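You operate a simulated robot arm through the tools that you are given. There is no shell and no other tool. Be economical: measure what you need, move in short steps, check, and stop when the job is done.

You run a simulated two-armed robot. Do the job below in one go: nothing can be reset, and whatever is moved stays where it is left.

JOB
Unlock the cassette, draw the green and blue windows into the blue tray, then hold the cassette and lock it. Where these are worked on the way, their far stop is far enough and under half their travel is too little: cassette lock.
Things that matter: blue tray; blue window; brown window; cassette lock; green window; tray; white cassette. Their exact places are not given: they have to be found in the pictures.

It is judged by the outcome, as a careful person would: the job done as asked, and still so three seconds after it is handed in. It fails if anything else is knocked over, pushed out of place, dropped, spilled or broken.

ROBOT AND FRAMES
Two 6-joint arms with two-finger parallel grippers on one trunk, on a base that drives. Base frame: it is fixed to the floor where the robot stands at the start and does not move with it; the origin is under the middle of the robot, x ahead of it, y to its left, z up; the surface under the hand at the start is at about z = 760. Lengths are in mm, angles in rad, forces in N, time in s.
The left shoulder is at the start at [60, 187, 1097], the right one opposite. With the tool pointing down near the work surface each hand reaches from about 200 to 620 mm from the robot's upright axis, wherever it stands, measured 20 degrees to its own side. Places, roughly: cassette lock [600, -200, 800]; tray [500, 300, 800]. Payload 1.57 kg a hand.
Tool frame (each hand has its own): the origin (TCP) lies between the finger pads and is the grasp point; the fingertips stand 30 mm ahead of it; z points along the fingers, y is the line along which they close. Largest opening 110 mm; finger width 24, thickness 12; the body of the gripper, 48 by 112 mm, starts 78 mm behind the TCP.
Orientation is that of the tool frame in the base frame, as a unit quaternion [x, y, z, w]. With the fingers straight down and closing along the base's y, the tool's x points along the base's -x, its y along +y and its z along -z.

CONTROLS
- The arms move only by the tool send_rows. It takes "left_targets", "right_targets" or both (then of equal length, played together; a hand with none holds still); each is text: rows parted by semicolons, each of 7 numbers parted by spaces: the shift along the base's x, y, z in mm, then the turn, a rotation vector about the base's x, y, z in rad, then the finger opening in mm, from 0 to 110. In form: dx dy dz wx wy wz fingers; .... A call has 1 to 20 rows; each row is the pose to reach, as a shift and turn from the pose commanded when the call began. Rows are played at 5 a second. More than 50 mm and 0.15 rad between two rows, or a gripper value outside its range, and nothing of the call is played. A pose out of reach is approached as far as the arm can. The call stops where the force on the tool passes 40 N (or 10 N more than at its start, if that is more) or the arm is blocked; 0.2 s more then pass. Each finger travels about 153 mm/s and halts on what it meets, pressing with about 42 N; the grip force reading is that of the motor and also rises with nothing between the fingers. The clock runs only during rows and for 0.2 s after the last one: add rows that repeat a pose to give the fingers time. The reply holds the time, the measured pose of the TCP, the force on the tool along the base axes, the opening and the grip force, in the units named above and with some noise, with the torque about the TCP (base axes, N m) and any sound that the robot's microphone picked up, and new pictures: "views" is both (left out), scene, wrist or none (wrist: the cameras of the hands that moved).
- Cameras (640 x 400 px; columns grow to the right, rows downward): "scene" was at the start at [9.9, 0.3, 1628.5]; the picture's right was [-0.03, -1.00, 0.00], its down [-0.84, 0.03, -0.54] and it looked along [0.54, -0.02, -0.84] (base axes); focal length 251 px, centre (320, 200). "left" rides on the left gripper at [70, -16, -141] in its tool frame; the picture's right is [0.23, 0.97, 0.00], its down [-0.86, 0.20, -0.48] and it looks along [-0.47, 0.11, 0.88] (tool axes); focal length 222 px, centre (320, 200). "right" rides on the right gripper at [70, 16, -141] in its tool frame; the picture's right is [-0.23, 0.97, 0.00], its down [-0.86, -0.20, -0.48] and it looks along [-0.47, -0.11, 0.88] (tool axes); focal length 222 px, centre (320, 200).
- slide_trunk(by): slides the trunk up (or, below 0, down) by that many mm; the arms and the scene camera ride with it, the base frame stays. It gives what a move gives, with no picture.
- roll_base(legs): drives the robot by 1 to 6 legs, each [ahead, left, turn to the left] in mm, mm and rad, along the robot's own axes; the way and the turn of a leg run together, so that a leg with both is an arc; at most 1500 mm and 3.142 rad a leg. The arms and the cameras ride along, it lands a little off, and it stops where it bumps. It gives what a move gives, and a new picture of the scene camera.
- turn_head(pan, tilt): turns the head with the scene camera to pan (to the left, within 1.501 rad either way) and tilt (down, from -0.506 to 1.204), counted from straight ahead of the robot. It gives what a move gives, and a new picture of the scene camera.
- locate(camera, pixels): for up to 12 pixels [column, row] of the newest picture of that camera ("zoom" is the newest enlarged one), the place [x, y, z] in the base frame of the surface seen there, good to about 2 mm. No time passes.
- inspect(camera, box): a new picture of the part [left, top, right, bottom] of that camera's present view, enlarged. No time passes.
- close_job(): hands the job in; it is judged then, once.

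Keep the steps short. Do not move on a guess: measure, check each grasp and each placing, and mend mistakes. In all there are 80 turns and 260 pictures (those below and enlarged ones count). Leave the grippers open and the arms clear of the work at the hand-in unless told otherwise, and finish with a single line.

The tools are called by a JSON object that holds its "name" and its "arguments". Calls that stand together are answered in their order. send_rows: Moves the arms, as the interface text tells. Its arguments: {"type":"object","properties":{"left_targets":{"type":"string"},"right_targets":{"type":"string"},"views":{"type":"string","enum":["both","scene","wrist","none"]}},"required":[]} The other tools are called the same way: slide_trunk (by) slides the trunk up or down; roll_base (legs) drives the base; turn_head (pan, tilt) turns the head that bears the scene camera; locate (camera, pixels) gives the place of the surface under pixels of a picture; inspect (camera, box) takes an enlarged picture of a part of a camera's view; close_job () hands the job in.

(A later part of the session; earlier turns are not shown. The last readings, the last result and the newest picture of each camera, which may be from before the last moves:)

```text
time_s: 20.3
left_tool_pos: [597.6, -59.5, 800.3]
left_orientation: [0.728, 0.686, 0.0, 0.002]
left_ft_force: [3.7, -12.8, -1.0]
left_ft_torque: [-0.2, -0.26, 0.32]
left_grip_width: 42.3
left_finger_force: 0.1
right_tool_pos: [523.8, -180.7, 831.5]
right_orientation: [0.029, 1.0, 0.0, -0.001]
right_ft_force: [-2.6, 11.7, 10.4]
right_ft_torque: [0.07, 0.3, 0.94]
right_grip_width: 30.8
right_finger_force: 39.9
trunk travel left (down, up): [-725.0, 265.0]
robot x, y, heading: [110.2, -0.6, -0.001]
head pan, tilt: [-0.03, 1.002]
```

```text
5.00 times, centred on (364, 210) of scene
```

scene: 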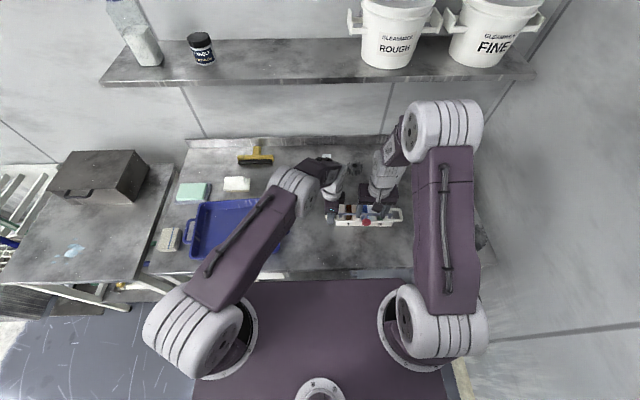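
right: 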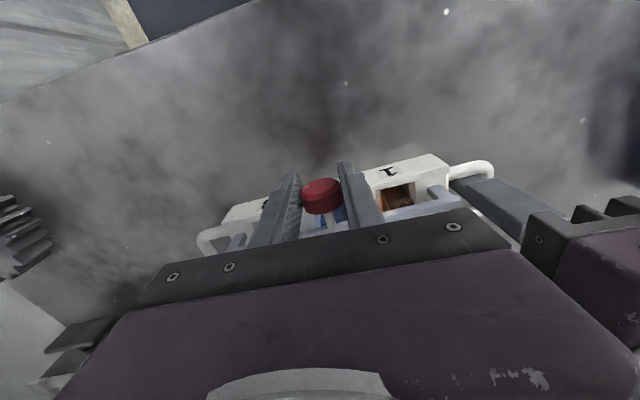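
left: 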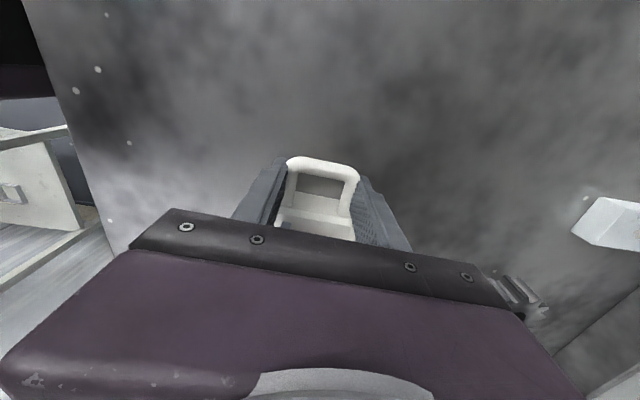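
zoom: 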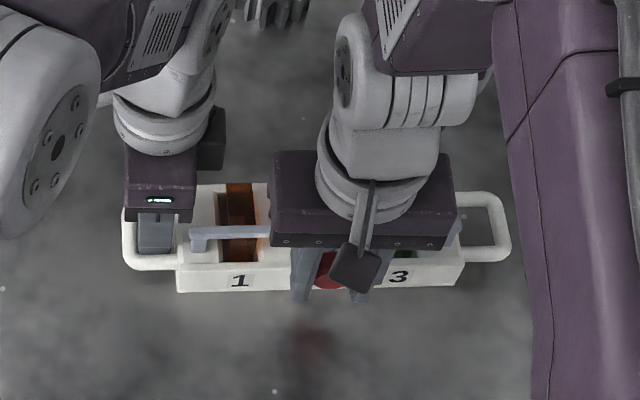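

The cassette itself slid about 8 mm toward −x instead of the bar moving, and the left front finger ended inside the handle loop. I measure bar versus cassette now.

{"name": "inspect", "arguments": {"camera": "right", "box": [360, 140, 488, 220]}}

{"name": "locate", "arguments": {"camera": "right", "pixels": [[410, 204], [435, 192], [435, 187], [447, 202], [420, 160], [442, 160], [330, 223], [321, 200], [400, 205], [447, 185]]}}

{"name": "locate", "arguments": {"camera": "left", "pixels": [[272, 160], [335, 180], [300, 153], [322, 160]]}}

```text
5.00 times, centred on (424, 180) of right
```

zoom: 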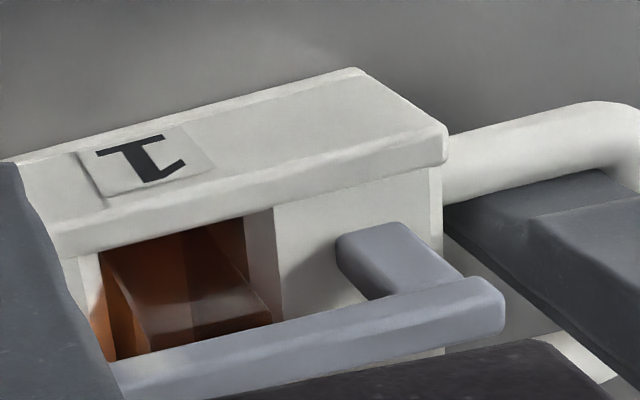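

```text
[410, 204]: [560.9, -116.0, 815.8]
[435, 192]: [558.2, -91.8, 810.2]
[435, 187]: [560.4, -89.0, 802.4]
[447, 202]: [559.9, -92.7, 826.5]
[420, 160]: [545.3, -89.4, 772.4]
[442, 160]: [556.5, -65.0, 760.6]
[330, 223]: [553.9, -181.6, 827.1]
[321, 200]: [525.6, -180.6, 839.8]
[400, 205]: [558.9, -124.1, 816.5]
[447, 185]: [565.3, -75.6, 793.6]
```

```text
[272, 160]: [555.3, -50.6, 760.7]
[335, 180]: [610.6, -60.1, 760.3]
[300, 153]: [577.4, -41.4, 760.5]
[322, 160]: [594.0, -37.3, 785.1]
```

{"name": "locate", "arguments": {"camera": "zoom", "pixels": [[440, 160], [380, 170], [250, 195], [380, 230], [360, 240], [400, 235], [440, 290], [380, 290], [350, 290], [180, 310], [240, 330], [300, 280]]}}

```text
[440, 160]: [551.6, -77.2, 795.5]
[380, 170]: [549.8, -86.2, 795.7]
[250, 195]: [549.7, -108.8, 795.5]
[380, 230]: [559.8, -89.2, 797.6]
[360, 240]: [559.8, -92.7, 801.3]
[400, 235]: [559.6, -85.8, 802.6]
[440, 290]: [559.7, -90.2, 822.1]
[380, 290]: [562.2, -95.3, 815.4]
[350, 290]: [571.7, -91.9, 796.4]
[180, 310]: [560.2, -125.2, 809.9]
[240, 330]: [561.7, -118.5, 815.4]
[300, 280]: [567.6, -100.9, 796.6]
```

The bar hasn't moved relative to the cassette. A better hold is across the cassette body itself (≈82 mm front to rear) at its left end. First I release the knob to relieve stress.

{"name": "send_rows", "arguments": {"right_targets": "0 0 0 0 0 0 40; 0 0 0 0 0 0 50; 0 0 0 0 0 0 50", "views": "none"}}

{"name": "inspect", "arguments": {"camera": "left", "box": [200, 120, 440, 270]}}

{"name": "inspect", "arguments": {"camera": "right", "box": [220, 110, 460, 260]}}

```text
time_s: 21.1
left_tool_pos: [596.1, -57.7, 798.5]
left_orientation: [0.728, 0.686, 0.001, 0.0]
left_ft_force: [1.2, 0.5, -0.8]
left_ft_torque: [-0.01, -0.01, -0.04]
left_grip_width: 46.1
left_finger_force: 0.0
right_tool_pos: [526.1, -180.8, 830.5]
right_orientation: [0.029, 1.0, 0.0, 0.0]
right_ft_force: [0.9, -0.3, 1.2]
right_ft_torque: [0.0, 0.0, 0.02]
right_grip_width: 50.1
right_finger_force: 0.0
trunk travel left (down, up): [-725.0, 265.0]
robot x, y, heading: [113.9, -3.0, -0.004]
head pan, tilt: [-0.03, 1.002]
```

```text
2.67 times, centred on (320, 195) of left
```

zoom: 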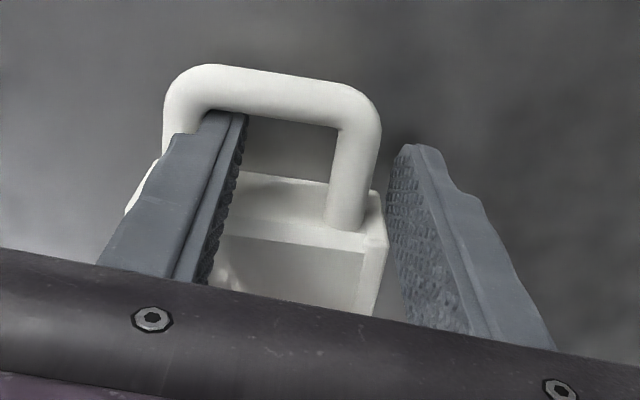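

```text
2.67 times, centred on (340, 185) of right
```

zoom: 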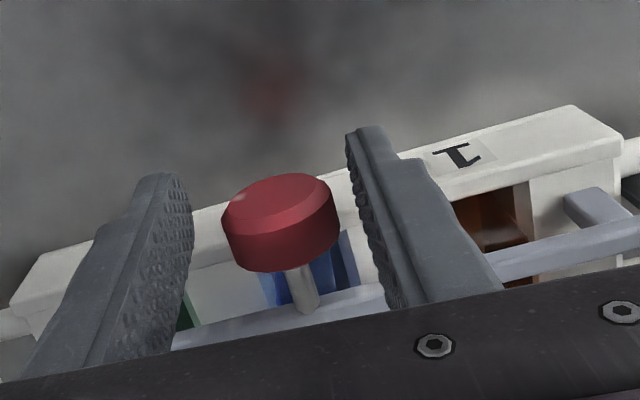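

Forces are zero; the finger stands freely inside the loop. I raise the left hand straight up, and the right too.

{"name": "send_rows", "arguments": {"left_targets": "0 -3 10 0 0 0 46; 0 -3 40 0 0 0 46; 0 -3 70 0 0 0 75; 0 -3 70 0 0 0 110; 0 -3 70 0 0 0 110", "right_targets": "0 0 10 0 0 0 50; 0 0 40 0 0 0 50; 0 -20 70 0 0 0 50; -20 -40 80 0 0 0 70; -20 -40 80 0 0 0 70", "views": "wrist"}}

{"name": "inspect", "arguments": {"camera": "left", "box": [200, 120, 440, 270]}}

{"name": "inspect", "arguments": {"camera": "scene", "box": [300, 170, 428, 250]}}

```text
time_s: 22.3
left_tool_pos: [599.7, -59.3, 869.6]
left_orientation: [0.728, 0.685, 0.0, 0.0]
left_ft_force: [0.3, -0.4, -0.2]
left_ft_torque: [-0.01, 0.01, 0.01]
left_grip_width: 109.9
left_finger_force: 0.0
right_tool_pos: [503.5, -221.1, 910.8]
right_orientation: [0.03, 1.0, 0.0, 0.0]
right_ft_force: [0.1, -0.6, 0.1]
right_ft_torque: [-0.03, 0.0, -0.01]
right_grip_width: 70.3
right_finger_force: 0.0
trunk travel left (down, up): [-725.0, 265.0]
robot x, y, heading: [113.4, 0.0, -0.005]
head pan, tilt: [-0.03, 1.002]
```

right: 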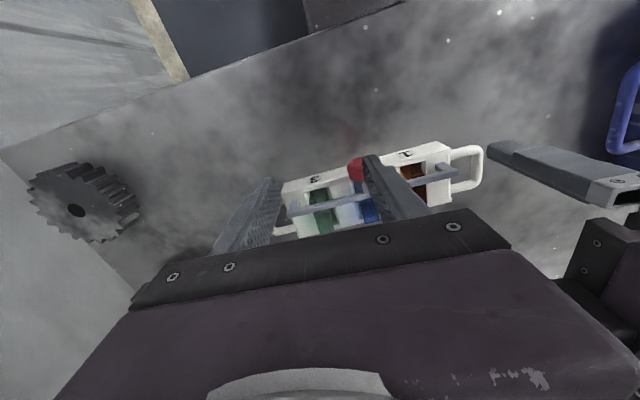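
left: 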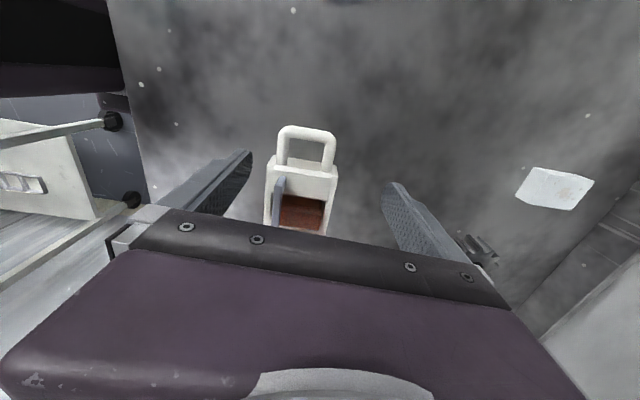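

```text
2.67 times, centred on (320, 195) of left
```

zoom: 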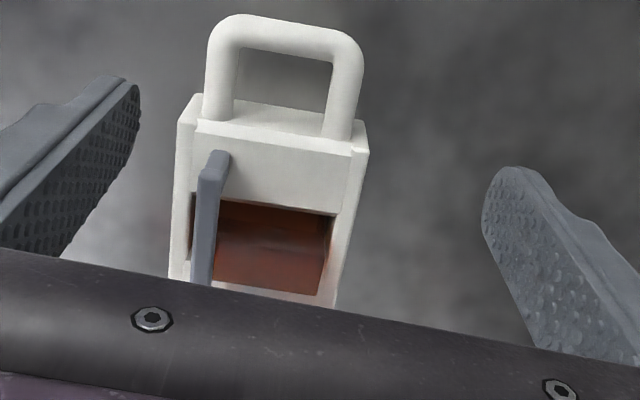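

```text
5.00 times, centred on (364, 210) of scene
```

zoom: 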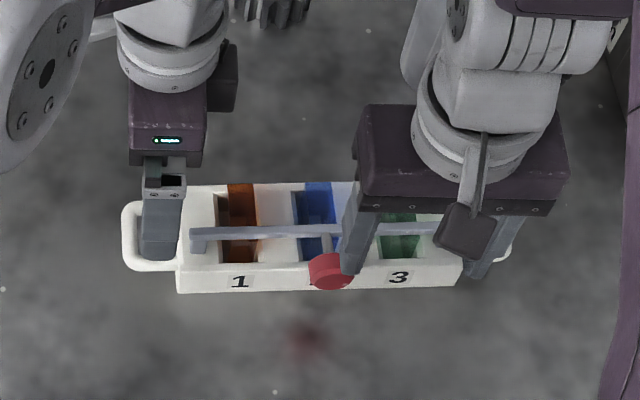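

{"name": "locate", "arguments": {"camera": "zoom", "pixels": [[185, 266], [448, 261], [185, 282], [448, 280], [200, 190], [340, 185], [245, 190], [318, 190], [245, 215], [320, 205], [330, 272], [128, 240]]}}

{"name": "locate", "arguments": {"camera": "left", "pixels": [[268, 175], [332, 172], [277, 150], [333, 150], [275, 195], [332, 185], [306, 128]]}}

```text
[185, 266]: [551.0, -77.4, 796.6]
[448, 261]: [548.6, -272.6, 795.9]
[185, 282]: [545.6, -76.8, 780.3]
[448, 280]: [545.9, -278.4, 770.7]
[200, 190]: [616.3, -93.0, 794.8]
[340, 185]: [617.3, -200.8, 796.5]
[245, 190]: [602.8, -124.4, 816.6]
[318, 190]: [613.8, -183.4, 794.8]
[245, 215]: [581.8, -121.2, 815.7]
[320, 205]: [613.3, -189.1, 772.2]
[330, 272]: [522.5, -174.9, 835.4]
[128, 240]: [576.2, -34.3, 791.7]
```

```text
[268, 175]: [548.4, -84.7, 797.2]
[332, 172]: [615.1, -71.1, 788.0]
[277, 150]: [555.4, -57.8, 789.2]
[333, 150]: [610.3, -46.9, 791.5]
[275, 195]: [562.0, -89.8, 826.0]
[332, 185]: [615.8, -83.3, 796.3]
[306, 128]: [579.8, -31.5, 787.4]
```

Cassette now: front x≈545.5, rear ≈619, yaw ≈ −0.01, left end y≈−76. I place the left fingers across the body at y≈−84 and grip.

{"name": "send_rows", "arguments": {"left_targets": "-10 -12 0 0 0 0.05 110; -18 -25 0 0 0 0.05 110; -18 -25 -35 0 0 0.05 110; -18 -25 -69 0 0 0.05 110; -18 -25 -69 0 0 0.05 90; -18 -25 -69 0 0 0.05 90", "views": "wrist"}}

{"name": "inspect", "arguments": {"camera": "left", "box": [200, 120, 440, 270]}}

{"name": "inspect", "arguments": {"camera": "scene", "box": [300, 170, 428, 250]}}

```text
time_s: 23.7
left_tool_pos: [581.0, -85.9, 803.0]
left_orientation: [0.71, 0.704, 0.0, 0.0]
left_ft_force: [0.8, 0.2, 0.8]
left_ft_torque: [0.02, -0.01, 0.0]
left_grip_width: 90.2
left_finger_force: 0.0
right_tool_pos: [502.8, -221.8, 909.7]
right_orientation: [0.03, 1.0, 0.0, -0.001]
right_ft_force: [0.0, 0.7, 0.6]
right_ft_torque: [-0.03, -0.01, 0.01]
right_grip_width: 70.0
right_finger_force: 0.1
trunk travel left (down, up): [-725.0, 265.0]
robot x, y, heading: [109.7, -1.9, 0.001]
head pan, tilt: [-0.03, 1.002]
```

left: 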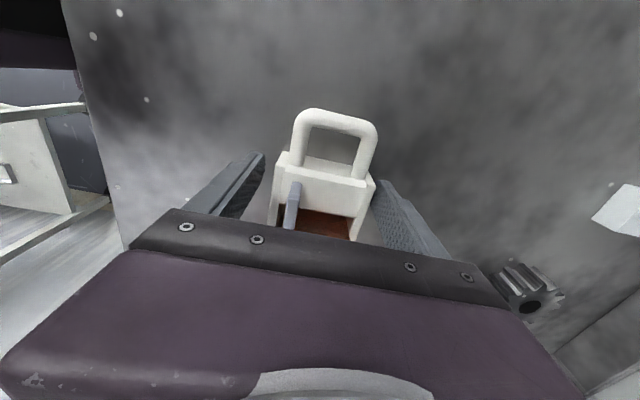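

```text
2.67 times, centred on (320, 195) of left
```

zoom: 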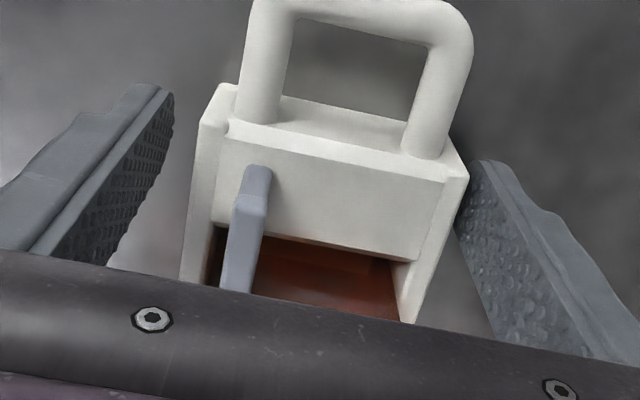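

```text
5.00 times, centred on (364, 210) of scene
```

zoom: 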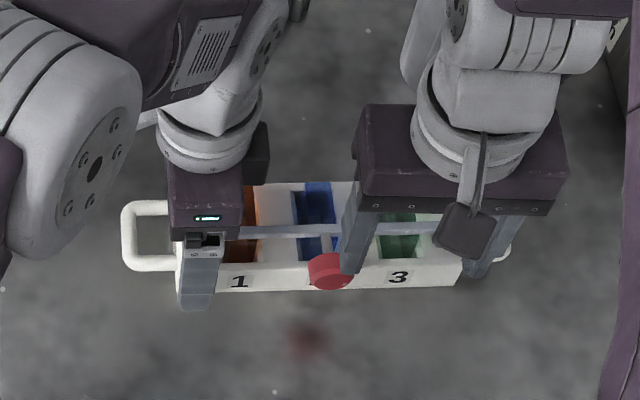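

Grip is a bit off-centre (rear finger nearer). I shift +5 mm in x and close.

{"name": "send_rows", "arguments": {"left_targets": "5 1 -2 0 0 0 90; 5 1 -2 0 0 0 80; 5 1 -2 0 0 0 72; 5 1 -2 0 0 0 68; 5 1 -2 0 0 0 68", "views": "wrist"}}

{"name": "inspect", "arguments": {"camera": "left", "box": [200, 120, 440, 270]}}

```text
time_s: 24.9
left_tool_pos: [584.6, -84.4, 800.2]
left_orientation: [0.711, 0.704, 0.0, -0.001]
left_ft_force: [-0.1, 0.2, 1.4]
left_ft_torque: [0.02, 0.12, 0.08]
left_grip_width: 75.2
left_finger_force: 41.7
right_tool_pos: [502.8, -219.7, 910.6]
right_orientation: [0.03, 1.0, -0.001, 0.0]
right_ft_force: [-0.3, 0.1, 0.3]
right_ft_torque: [0.02, -0.02, 0.01]
right_grip_width: 70.1
right_finger_force: 0.0
trunk travel left (down, up): [-725.0, 265.0]
robot x, y, heading: [111.2, 1.1, -0.004]
head pan, tilt: [-0.03, 1.002]
```

left: 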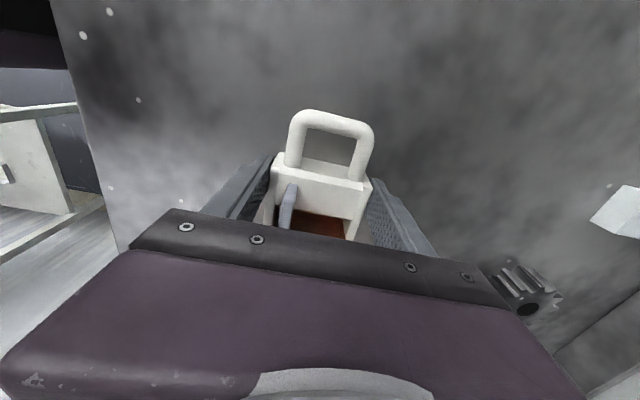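

```text
2.67 times, centred on (320, 195) of left
```

zoom: 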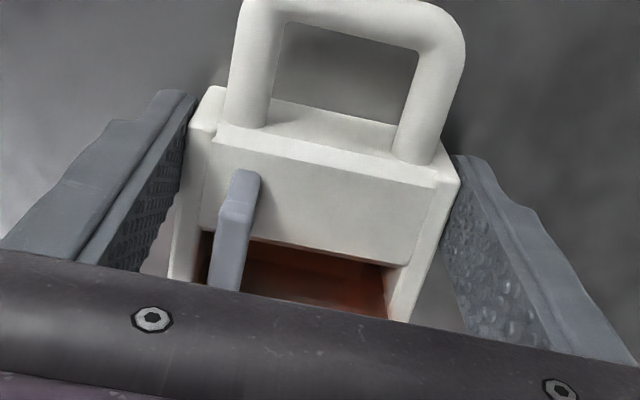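

Firm grip on the body at 75 mm. I take the right hand back over the knob and remeasure it.

{"name": "send_rows", "arguments": {"right_targets": "15 25 0 0 0 0.03 60; 25 43 -10 0 0 0.05 60; 25 43 -10 0 0 0.05 60", "views": "wrist"}}

{"name": "inspect", "arguments": {"camera": "right", "box": [220, 110, 460, 260]}}

```text
time_s: 25.7
left_tool_pos: [585.3, -85.2, 799.8]
left_orientation: [0.71, 0.704, 0.0, 0.0]
left_ft_force: [-1.2, -0.1, 0.0]
left_ft_torque: [-0.01, 0.05, -0.17]
left_grip_width: 75.7
left_finger_force: 41.9
right_tool_pos: [530.8, -177.6, 899.8]
right_orientation: [0.004, 1.0, 0.0, 0.0]
right_ft_force: [0.5, -0.5, -0.1]
right_ft_torque: [-0.02, 0.01, 0.02]
right_grip_width: 60.2
right_finger_force: 0.2
trunk travel left (down, up): [-725.0, 265.0]
robot x, y, heading: [110.2, -0.7, -0.003]
head pan, tilt: [-0.03, 1.002]
```

right: 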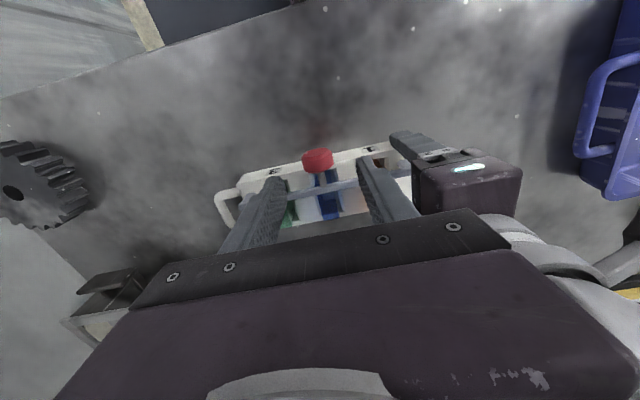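

```text
2.67 times, centred on (340, 185) of right
```

zoom: 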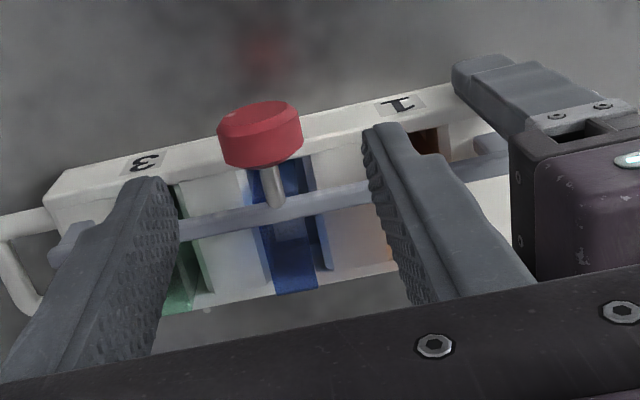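

{"name": "locate", "arguments": {"camera": "zoom", "pixels": [[260, 150], [260, 115], [225, 140], [296, 135], [272, 190], [278, 205], [262, 105], [70, 245], [490, 145]]}}

```text
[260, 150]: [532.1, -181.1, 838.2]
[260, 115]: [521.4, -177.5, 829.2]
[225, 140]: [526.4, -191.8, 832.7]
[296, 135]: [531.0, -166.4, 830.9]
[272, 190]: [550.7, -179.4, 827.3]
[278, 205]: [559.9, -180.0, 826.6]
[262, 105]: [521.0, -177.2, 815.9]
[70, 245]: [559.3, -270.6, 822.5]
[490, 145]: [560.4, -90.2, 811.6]
```

Knob centre ≈(528,-179,826). I lower onto it and close.

{"name": "send_rows", "arguments": {"right_targets": "-2 -1.5 -40 0 0 0 60; -2 -1.5 -71 0 0 0 60; -2 -1.5 -71 0 0 0 40; -2 -1.5 -71 0 0 0 30; -2 -1.5 -71 0 0 0 24; -2 -1.5 -71 0 0 0 24", "views": "none"}}

{"name": "send_rows", "arguments": {"right_targets": "-2 0 0 0 0 0 24; -4 0 0 0 0 0 24; -4 0 0 0 0 0 24", "views": "wrist"}}

```text
time_s: 27.1
left_tool_pos: [584.9, -83.5, 799.9]
left_orientation: [0.71, 0.704, 0.0, 0.0]
left_ft_force: [-0.7, -1.3, 0.9]
left_ft_torque: [0.03, 0.17, -0.3]
left_grip_width: 75.5
left_finger_force: 41.9
right_tool_pos: [527.3, -180.5, 828.3]
right_orientation: [0.004, 1.0, -0.001, 0.001]
right_ft_force: [0.8, 1.5, -0.2]
right_ft_torque: [0.02, -0.11, 0.35]
right_grip_width: 30.5
right_finger_force: 39.7
trunk travel left (down, up): [-725.0, 265.0]
robot x, y, heading: [113.7, -0.8, -0.001]
head pan, tilt: [-0.03, 1.002]
```

```text
time_s: 27.9
left_tool_pos: [586.4, -83.5, 801.8]
left_orientation: [0.71, 0.704, 0.001, -0.001]
left_ft_force: [1.0, 7.8, 1.4]
left_ft_torque: [-0.55, 0.37, -0.8]
left_grip_width: 75.5
left_finger_force: 42.0
right_tool_pos: [523.9, -181.0, 829.5]
right_orientation: [0.004, 1.0, 0.001, 0.001]
right_ft_force: [0.4, -10.0, -0.1]
right_ft_torque: [-0.07, -0.51, 0.23]
right_grip_width: 30.6
right_finger_force: 40.2
trunk travel left (down, up): [-725.0, 265.0]
robot x, y, heading: [109.5, -1.5, -0.003]
head pan, tilt: [-0.03, 1.002]
```

right: 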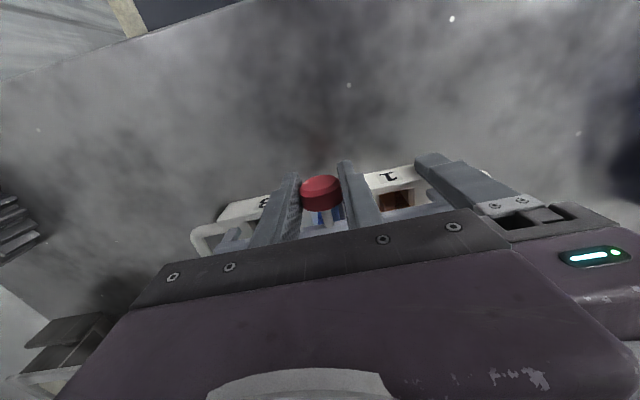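

It moved 4 mm with almost no x force. I check whether the bar moved over the cassette.

{"name": "inspect", "arguments": {"camera": "right", "box": [220, 110, 460, 260]}}

{"name": "locate", "arguments": {"camera": "right", "pixels": [[324, 222], [321, 200], [405, 212], [240, 233], [412, 177], [382, 188], [240, 212]]}}

{"name": "inspect", "arguments": {"camera": "left", "box": [200, 120, 440, 270]}}

```text
2.67 times, centred on (340, 185) of right
```

zoom: 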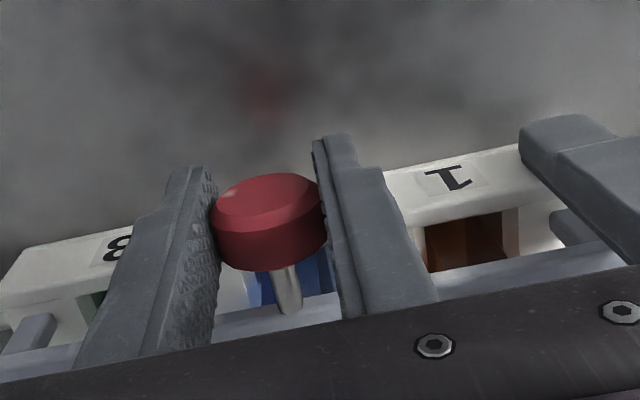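

```text
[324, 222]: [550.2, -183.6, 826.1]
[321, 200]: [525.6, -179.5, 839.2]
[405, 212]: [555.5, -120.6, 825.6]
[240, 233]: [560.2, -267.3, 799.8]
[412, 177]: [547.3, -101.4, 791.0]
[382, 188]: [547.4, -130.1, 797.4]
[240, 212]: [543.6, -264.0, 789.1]
```

```text
2.67 times, centred on (320, 195) of left
```

zoom: 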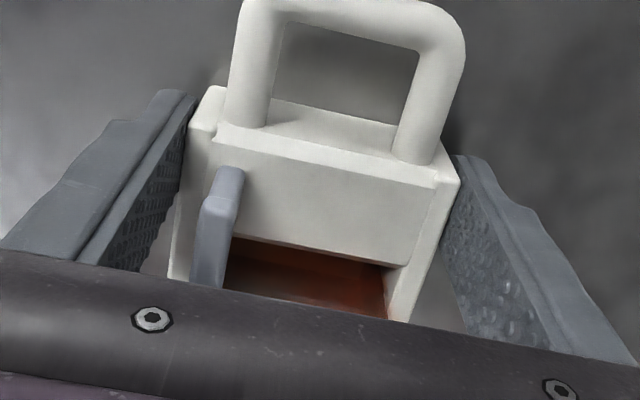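

The left camera shows the post moved forward relative to the cassette (240→225 px) while the body stayed put: it slides along −x. I keep pulling.

{"name": "send_rows", "arguments": {"right_targets": "-3 -0.5 0 0 0 0 24; -6 -0.5 0 0 0 0 24; -9 -0.5 0 0 0 0 24; -12 -0.5 0 0 0 0 24; -12 -0.5 0 0 0 0 24", "views": "none"}}

{"name": "inspect", "arguments": {"camera": "left", "box": [200, 120, 440, 270]}}

```text
time_s: 29.1
left_tool_pos: [584.7, -84.2, 800.9]
left_orientation: [0.711, 0.703, 0.0, -0.001]
left_ft_force: [-8.6, 0.9, -0.1]
left_ft_torque: [0.24, -1.05, -0.39]
left_grip_width: 75.7
left_finger_force: 42.4
right_tool_pos: [511.7, -180.0, 829.1]
right_orientation: [0.005, 1.0, 0.0, 0.003]
right_ft_force: [12.7, 0.4, 5.1]
right_ft_torque: [0.03, -0.18, -0.38]
right_grip_width: 30.4
right_finger_force: 39.5
trunk travel left (down, up): [-725.0, 265.0]
robot x, y, heading: [114.2, 0.5, 0.004]
head pan, tilt: [-0.03, 1.002]
```

```text
2.67 times, centred on (320, 195) of left
```

zoom: 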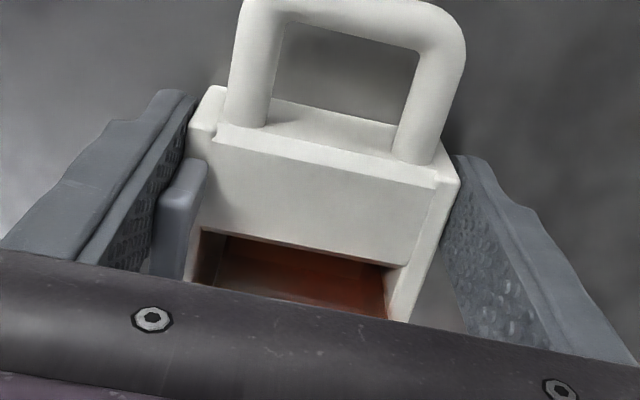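

The bar slid ~16 mm; now it leans on my left front finger (12.7 N), which blocks further travel. I look closely at the bar and finger.

{"name": "inspect", "arguments": {"camera": "right", "box": [360, 140, 488, 220]}}

{"name": "inspect", "arguments": {"camera": "scene", "box": [300, 180, 412, 250]}}

```text
5.00 times, centred on (424, 180) of right
```

zoom: 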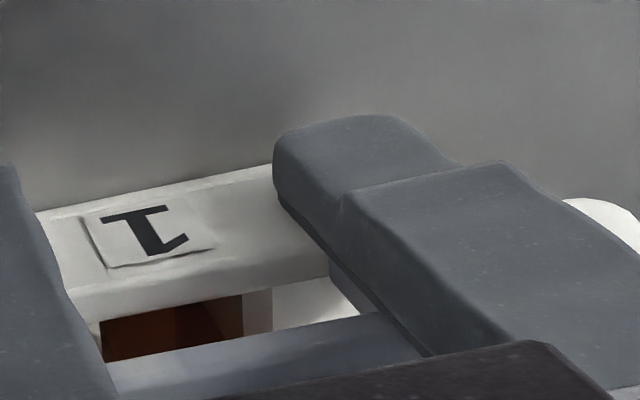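

```text
5.71 times, centred on (356, 215) of scene
```

zoom: 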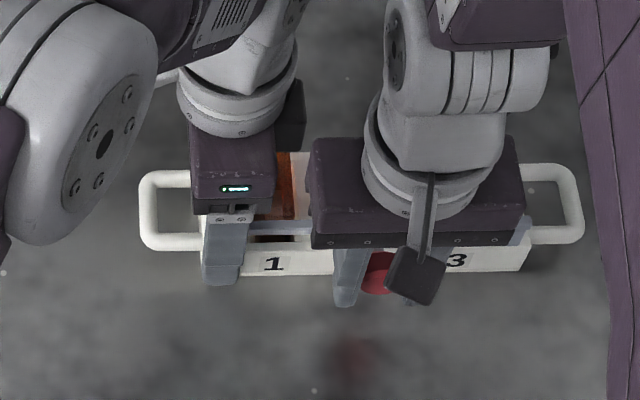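

The bar is indeed touching the left finger. I open the left slightly, raise it, and remeasure the handle; the right hand keeps the knob.

{"name": "send_rows", "arguments": {"left_targets": "0 0 0 0 0 0 84; 0 0 0 0 0 0 88; 0 0 35 0 0 0 90; 0 15 70 0 0 0 60; 15 27 70 0 0 0 40; 15 27 70 0 0 0 36", "views": "wrist"}}

{"name": "inspect", "arguments": {"camera": "left", "box": [200, 120, 440, 270]}}

```text
time_s: 30.5
left_tool_pos: [600.3, -56.1, 868.5]
left_orientation: [0.71, 0.704, 0.0, 0.0]
left_ft_force: [-0.3, -0.2, -0.2]
left_ft_torque: [-0.01, 0.02, 0.02]
left_grip_width: 36.1
left_finger_force: 0.0
right_tool_pos: [510.2, -181.9, 829.5]
right_orientation: [0.005, 1.0, 0.0, 0.0]
right_ft_force: [1.6, 0.3, 6.4]
right_ft_torque: [-0.03, -0.15, -0.4]
right_grip_width: 30.5
right_finger_force: 39.4
trunk travel left (down, up): [-725.0, 265.0]
robot x, y, heading: [111.3, -0.0, -0.001]
head pan, tilt: [-0.03, 1.002]
```

left: 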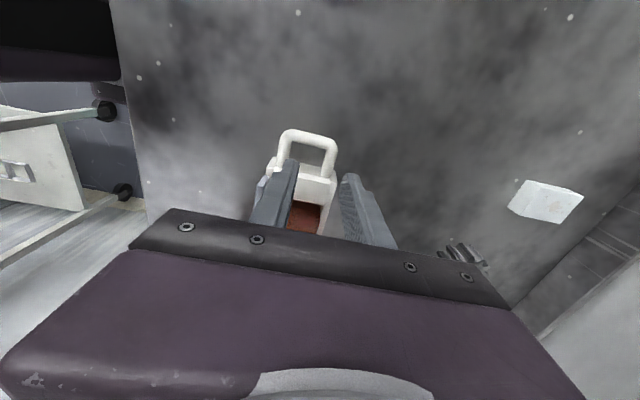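

```text
2.67 times, centred on (320, 195) of left
```

zoom: 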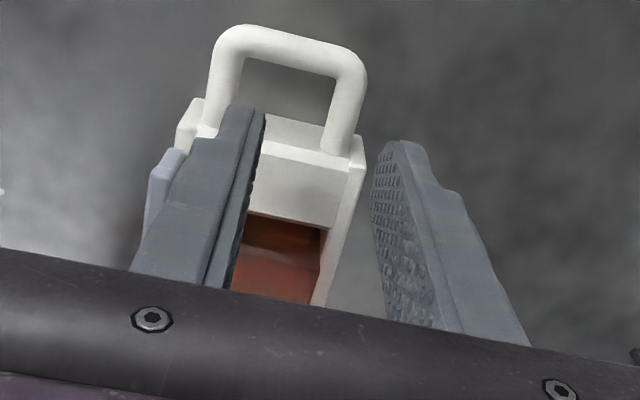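

{"name": "locate", "arguments": {"camera": "zoom", "pixels": [[345, 110], [355, 80], [225, 80], [285, 45], [335, 135], [165, 180], [160, 195], [188, 120]]}}

```text
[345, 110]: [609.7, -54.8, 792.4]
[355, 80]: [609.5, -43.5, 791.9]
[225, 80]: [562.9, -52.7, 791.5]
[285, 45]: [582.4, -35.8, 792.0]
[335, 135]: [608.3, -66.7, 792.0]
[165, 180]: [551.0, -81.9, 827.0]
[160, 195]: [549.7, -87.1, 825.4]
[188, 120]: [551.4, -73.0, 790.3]
```

Rear leg at x≈609, y −44…−72. I lower the left with one finger inside the loop and close on the rear leg.

{"name": "send_rows", "arguments": {"left_targets": "8.5 -2 0 0 0 0 30; 8.5 -2 -35 0 0 0 30; 8.5 -2 -69 0 0 0 30; 8.5 -2 -69 0 0 0 16; 8.5 -2 -69 0 0 0 6; 8.5 -2 -69 0 0 0 6", "views": "wrist"}}

{"name": "inspect", "arguments": {"camera": "left", "box": [200, 120, 440, 270]}}

```text
time_s: 31.9
left_tool_pos: [608.7, -57.9, 798.2]
left_orientation: [0.71, 0.704, 0.0, 0.0]
left_ft_force: [-0.1, -2.5, -0.3]
left_ft_torque: [-0.07, 0.0, 0.03]
left_grip_width: 6.7
left_finger_force: 0.1
right_tool_pos: [510.7, -180.4, 828.7]
right_orientation: [0.004, 1.0, 0.0, 0.0]
right_ft_force: [0.1, 1.0, 1.7]
right_ft_torque: [0.0, 0.01, -0.31]
right_grip_width: 30.4
right_finger_force: 39.5
trunk travel left (down, up): [-725.0, 265.0]
robot x, y, heading: [111.0, -2.4, -0.002]
head pan, tilt: [-0.03, 1.002]
```

left: 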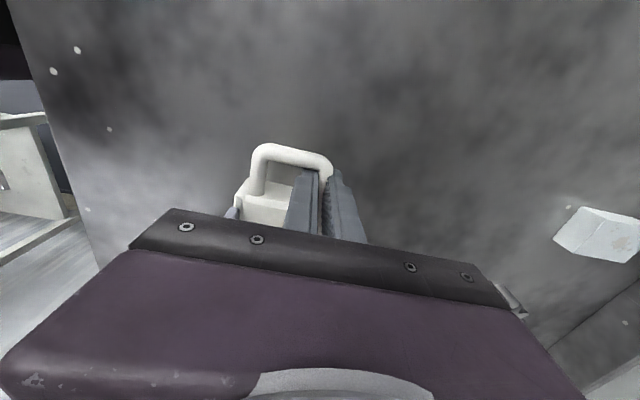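

```text
2.67 times, centred on (320, 195) of left
```

zoom: 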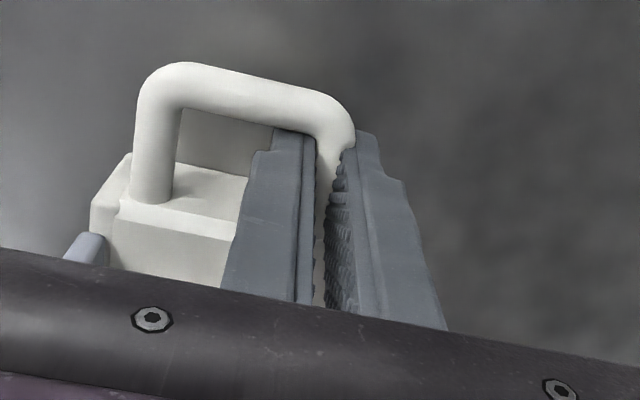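

It needs to close further; I command 0 and then pull the knob on toward −x in small steps.

{"name": "send_rows", "arguments": {"left_targets": "0 0 0 0 0 0 0; 0 0 0 0 0 0 0; 0 0 0 0 0 0 0; 0 0 0 0 0 0 0; 0 0 0 0 0 0 0; 0 0 0 0 0 0 0", "right_targets": "0 0 0 0 0 0 24; 0 0 0 0 0 0 24; -2 0 0 0 0 0 24; -4 0 0 0 0 0 24; -6 0 0 0 0 0 24; -6 0 0 0 0 0 24", "views": "wrist"}}

{"name": "inspect", "arguments": {"camera": "left", "box": [200, 120, 440, 270]}}

```text
time_s: 33.3
left_tool_pos: [609.1, -59.1, 797.7]
left_orientation: [0.71, 0.704, 0.001, 0.0]
left_ft_force: [-0.5, -0.7, 0.0]
left_ft_torque: [-0.01, 0.02, 0.02]
left_grip_width: 0.1
left_finger_force: 21.0
right_tool_pos: [503.4, -178.9, 829.8]
right_orientation: [0.004, 1.0, 0.001, 0.0]
right_ft_force: [0.8, 1.5, 0.1]
right_ft_torque: [0.14, -0.07, 0.01]
right_grip_width: 30.2
right_finger_force: 39.7
trunk travel left (down, up): [-725.0, 265.0]
robot x, y, heading: [113.9, -0.7, -0.003]
head pan, tilt: [-0.03, 1.002]
```

right: 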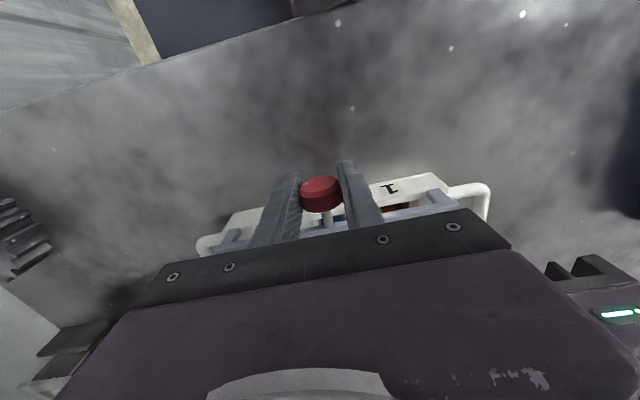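
left: 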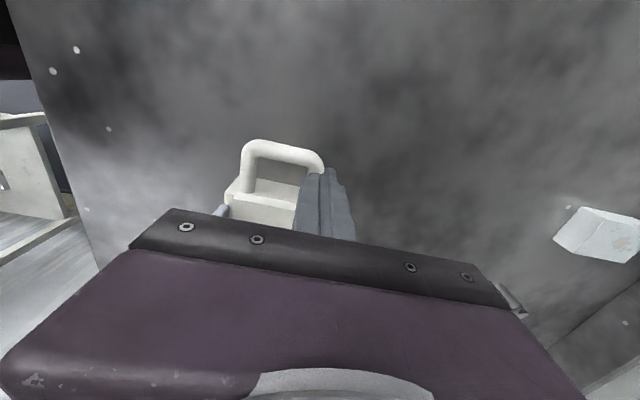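

```text
2.67 times, centred on (320, 195) of left
```

zoom: 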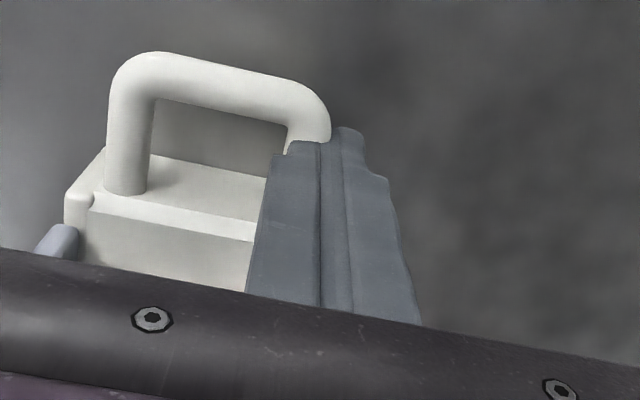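

The fingers closed on nothing and the cassette followed by ~7 mm, with the bar unchanged relative to it. I release the left upward and measure the bar position relative to the body.

{"name": "send_rows", "arguments": {"left_targets": "0 0 0 0 0 0 6; 0 5 30 0 0 0 6; 0 15 70 0 0 0 50; 0 15 90 0 0 0 90; 0 15 90 0 0 0 90", "views": "wrist"}}

{"name": "inspect", "arguments": {"camera": "left", "box": [200, 120, 440, 270]}}

{"name": "inspect", "arguments": {"camera": "scene", "box": [300, 180, 412, 250]}}

```text
time_s: 34.5
left_tool_pos: [606.6, -44.3, 889.3]
left_orientation: [0.71, 0.704, 0.0, 0.0]
left_ft_force: [0.3, -0.1, -0.5]
left_ft_torque: [-0.03, 0.01, 0.02]
left_grip_width: 90.0
left_finger_force: 0.0
right_tool_pos: [505.4, -179.5, 829.2]
right_orientation: [0.004, 1.0, 0.0, 0.0]
right_ft_force: [-1.6, -0.6, 0.0]
right_ft_torque: [0.0, 0.16, 0.05]
right_grip_width: 30.3
right_finger_force: 39.4
trunk travel left (down, up): [-725.0, 265.0]
robot x, y, heading: [111.2, -0.4, -0.005]
head pan, tilt: [-0.03, 1.002]
```

left: 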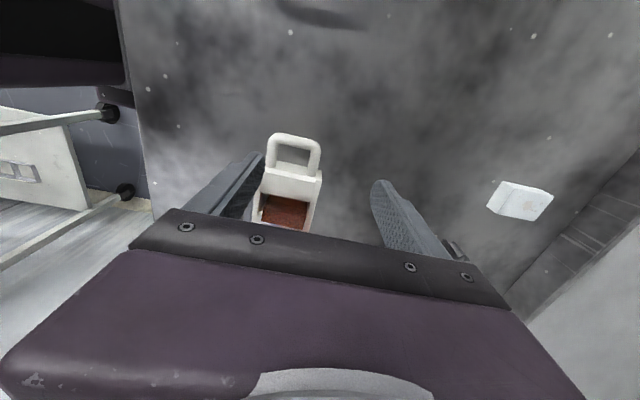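

```text
2.67 times, centred on (320, 195) of left
```

zoom: 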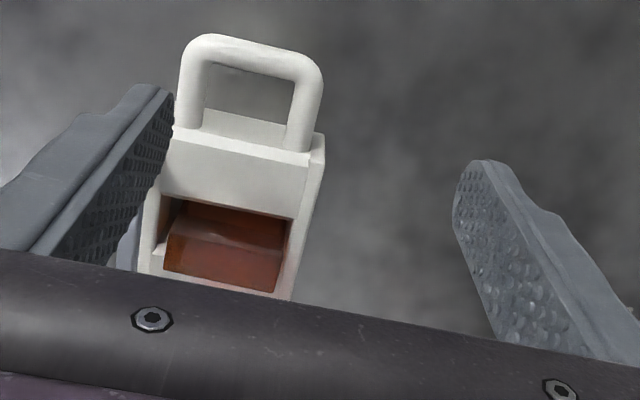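

```text
5.71 times, centred on (356, 215) of scene
```

zoom: 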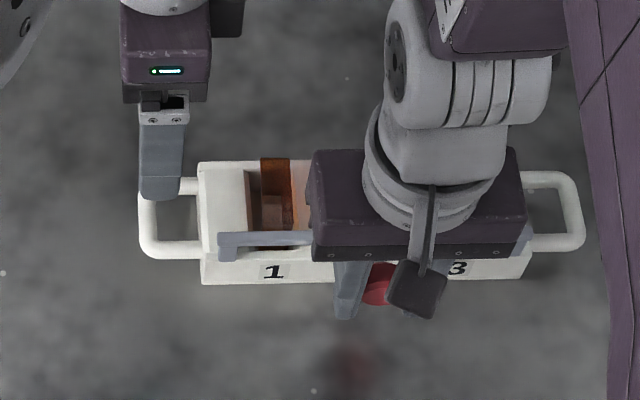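

{"name": "locate", "arguments": {"camera": "zoom", "pixels": [[270, 240], [226, 252], [210, 262], [250, 258], [280, 165], [283, 190], [285, 228], [275, 205], [505, 258], [205, 165], [560, 240], [375, 280]]}}

{"name": "locate", "arguments": {"camera": "left", "pixels": [[280, 205], [270, 210], [300, 203], [305, 211], [266, 195], [285, 178], [310, 185]]}}

```text
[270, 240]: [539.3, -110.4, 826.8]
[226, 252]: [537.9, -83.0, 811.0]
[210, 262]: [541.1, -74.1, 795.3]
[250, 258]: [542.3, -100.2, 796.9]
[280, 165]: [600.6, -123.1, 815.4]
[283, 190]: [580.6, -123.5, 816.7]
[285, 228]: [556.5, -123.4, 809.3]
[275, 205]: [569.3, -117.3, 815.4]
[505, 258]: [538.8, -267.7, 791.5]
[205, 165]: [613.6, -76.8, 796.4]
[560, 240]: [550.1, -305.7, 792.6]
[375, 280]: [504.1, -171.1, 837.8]
```

```text
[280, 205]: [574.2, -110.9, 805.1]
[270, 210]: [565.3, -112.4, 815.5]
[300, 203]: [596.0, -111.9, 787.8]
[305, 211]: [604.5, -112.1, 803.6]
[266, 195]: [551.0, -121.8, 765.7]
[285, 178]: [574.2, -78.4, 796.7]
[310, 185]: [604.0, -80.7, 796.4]
```

Relative to the body the bar has moved ~17 mm and clears the windows (front edge 557 vs bar rear ≈546). To check it's the far stop, I'll press the cassette down with the closed left fingers on the ledge at (588,-89) and pull the knob again.

{"name": "send_rows", "arguments": {"left_targets": "-5 -10 0 0 0 0 60; -10 -25 0 0 0 0 30; -18 -44 0 0 0 0 0; -18 -44 -30 0 0 0 0; -18 -44 -55 0 0 0 0; -18 -44 -55 0 0 0 0", "views": "wrist"}}

{"name": "inspect", "arguments": {"camera": "left", "box": [200, 120, 440, 270]}}

```text
time_s: 35.9
left_tool_pos: [590.2, -87.7, 835.4]
left_orientation: [0.71, 0.704, 0.001, 0.0]
left_ft_force: [0.2, 1.0, -1.0]
left_ft_torque: [0.03, -0.01, 0.03]
left_grip_width: 0.0
left_finger_force: 21.2
right_tool_pos: [505.4, -179.6, 828.3]
right_orientation: [0.005, 1.0, 0.0, 0.0]
right_ft_force: [-0.5, 0.7, -1.6]
right_ft_torque: [0.03, 0.15, -0.06]
right_grip_width: 30.3
right_finger_force: 39.4
trunk travel left (down, up): [-725.0, 265.0]
robot x, y, heading: [111.5, 3.1, -0.001]
head pan, tilt: [-0.03, 1.002]
```

left: 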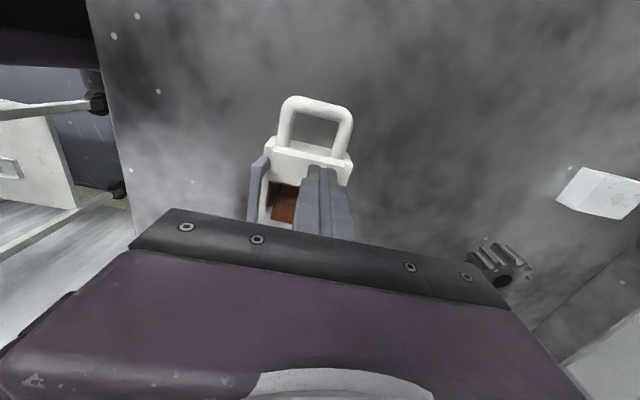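

```text
2.67 times, centred on (320, 195) of left
```

zoom: 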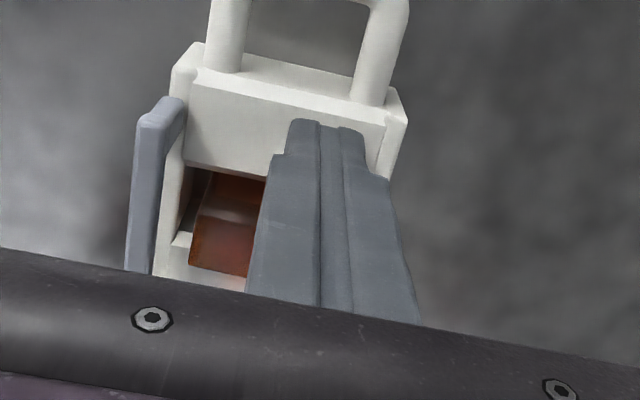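

{"name": "send_rows", "arguments": {"left_targets": "0 0 -5 0 0 0 0; 0 0 -8 0 0 0 0; 0 0 -11 0 0 0 0; 0 0 -14 0 0 0 0; 0 0 -14 0 0 0 0", "views": "none"}}

```text
time_s: 36.9
left_tool_pos: [591.2, -87.8, 826.2]
left_orientation: [0.711, 0.703, 0.001, 0.001]
left_ft_force: [-7.4, 4.7, 15.8]
left_ft_torque: [0.06, 0.25, 0.01]
left_grip_width: 0.0
left_finger_force: 21.5
right_tool_pos: [504.8, -179.6, 829.0]
right_orientation: [0.006, 1.0, -0.001, 0.001]
right_ft_force: [3.0, -0.5, -1.7]
right_ft_torque: [-0.2, 0.0, -0.37]
right_grip_width: 30.6
right_finger_force: 39.9
trunk travel left (down, up): [-725.0, 265.0]
robot x, y, heading: [108.3, -1.4, -0.0]
head pan, tilt: [-0.03, 1.002]
stopped in row 4 (left hand): the force on the tool passed its limit at 45 N (the readings are from after the stop); the commanded pose is now the measured one
```

Pressing with ~16 N. Now pull the knob 5 mm further.

{"name": "send_rows", "arguments": {"right_targets": "-2 0 0 0 0 0 24; -4 0 0 0 0 0 24; -6 0 0 0 0 0 24; -6 0 0 0 0 0 24", "views": "none"}}

{"name": "inspect", "arguments": {"camera": "left", "box": [200, 120, 440, 270]}}

```text
time_s: 37.9
left_tool_pos: [591.9, -88.1, 826.9]
left_orientation: [0.71, 0.704, 0.0, 0.001]
left_ft_force: [-7.3, 4.2, 14.2]
left_ft_torque: [0.12, 0.24, 0.05]
left_grip_width: 0.2
left_finger_force: 21.7
right_tool_pos: [502.8, -180.2, 829.8]
right_orientation: [0.005, 1.0, 0.0, 0.006]
right_ft_force: [4.6, 0.6, -6.2]
right_ft_torque: [0.04, 0.44, -0.4]
right_grip_width: 30.7
right_finger_force: 39.4
trunk travel left (down, up): [-725.0, 265.0]
robot x, y, heading: [114.8, 2.9, -0.001]
head pan, tilt: [-0.03, 1.002]
stopped in row 4 (left hand): the force on the tool passed its limit at 41 N (the readings are from after the stop); the commanded pose is now the measured one
```

```text
2.67 times, centred on (320, 195) of left
```

zoom: 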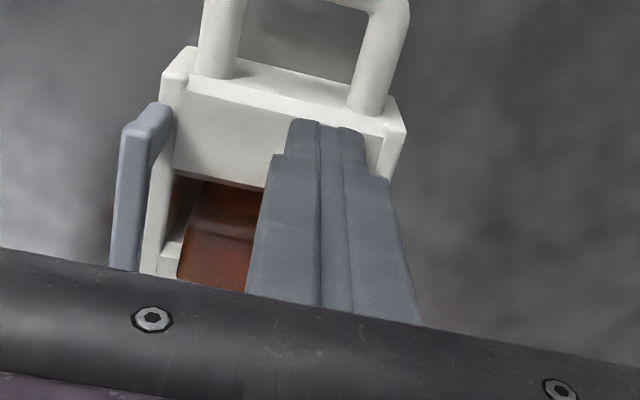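

The pull went straight into the cassette (left reaction >40 N) with the bar not moving further: the far stop is reached. I open the right hand, lift both hands and look at the windows.

{"name": "send_rows", "arguments": {"right_targets": "0 0 0 0 0 0 45; 0 0 0 0 0 0 55; 0 0 40 0 0 0 60; 15 -20 80 0 0 0 60; 40 -40 110 0 0 0 60; 40 -40 110 0 0 0 60", "left_targets": "0 0 0 0 0 0 0; 0 0 3 0 0 0 0; 0 0 40 0 0 0 10; 0 20 80 0 0 0 30; 0 50 110 0 0 0 60; -20 90 120 0 0 0 80", "views": "both"}}

{"name": "inspect", "arguments": {"camera": "scene", "box": [300, 180, 412, 250]}}

{"name": "inspect", "arguments": {"camera": "right", "box": [220, 110, 460, 260]}}

```text
time_s: 39.3
left_tool_pos: [569.6, 4.2, 947.8]
left_orientation: [0.711, 0.703, -0.001, 0.001]
left_ft_force: [0.0, 0.1, -0.8]
left_ft_torque: [-0.02, -0.02, 0.0]
left_grip_width: 80.0
left_finger_force: 0.1
right_tool_pos: [538.1, -219.2, 940.1]
right_orientation: [0.005, 1.0, 0.0, 0.005]
right_ft_force: [-0.4, 0.2, -0.5]
right_ft_torque: [-0.02, 0.02, -0.02]
right_grip_width: 59.9
right_finger_force: 0.0
trunk travel left (down, up): [-725.0, 265.0]
robot x, y, heading: [109.6, -2.2, 0.002]
head pan, tilt: [-0.03, 1.002]
```

scene: 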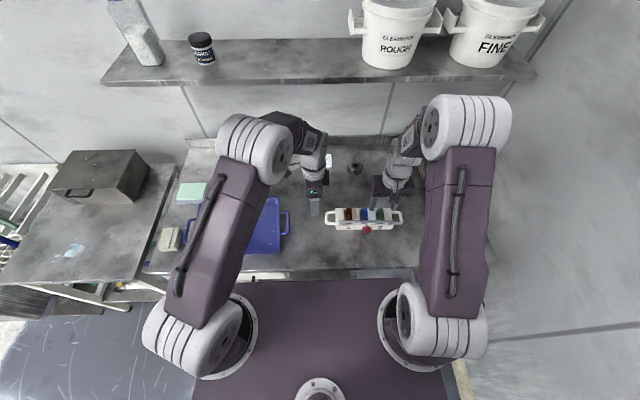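
right: 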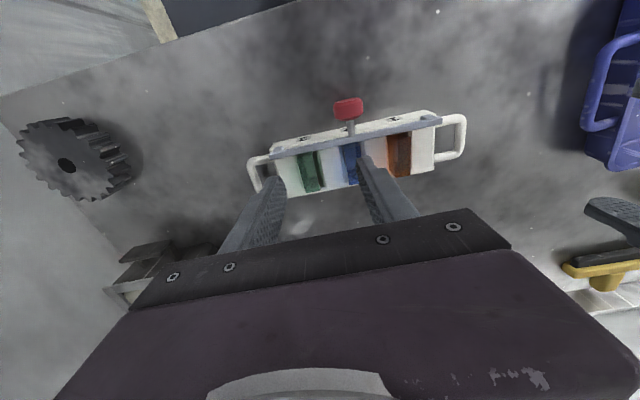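
left: 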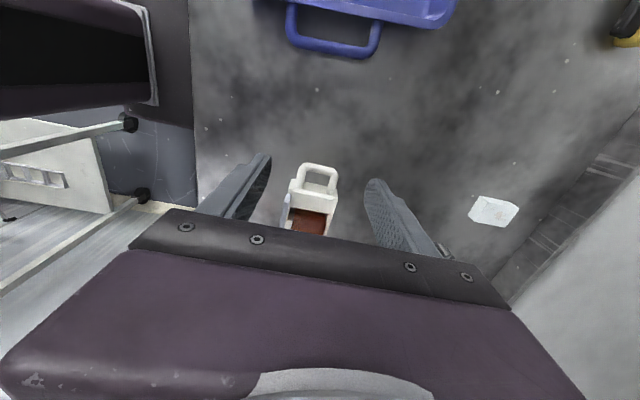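

```text
5.71 times, centred on (356, 215) of scene
```

zoom: 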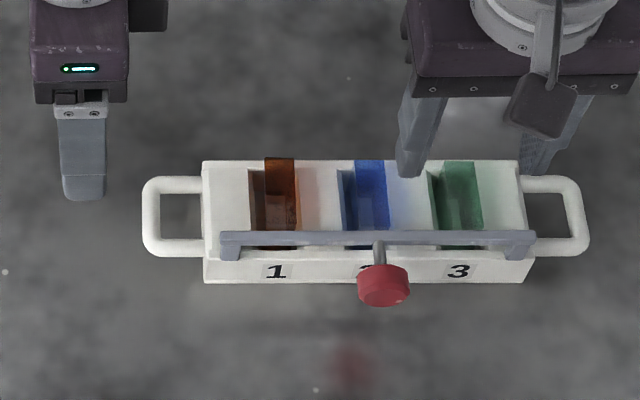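

```text
2.67 times, centred on (340, 185) of right
```

zoom: 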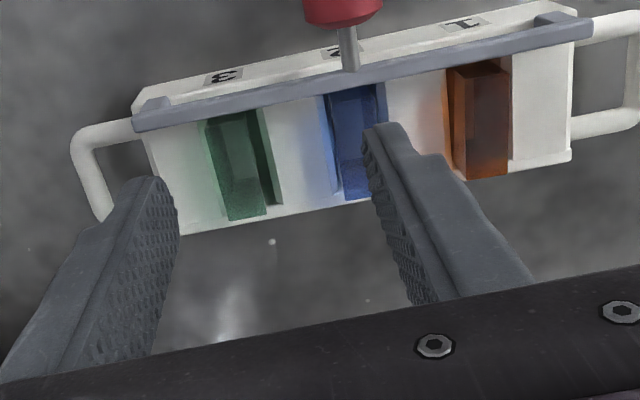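

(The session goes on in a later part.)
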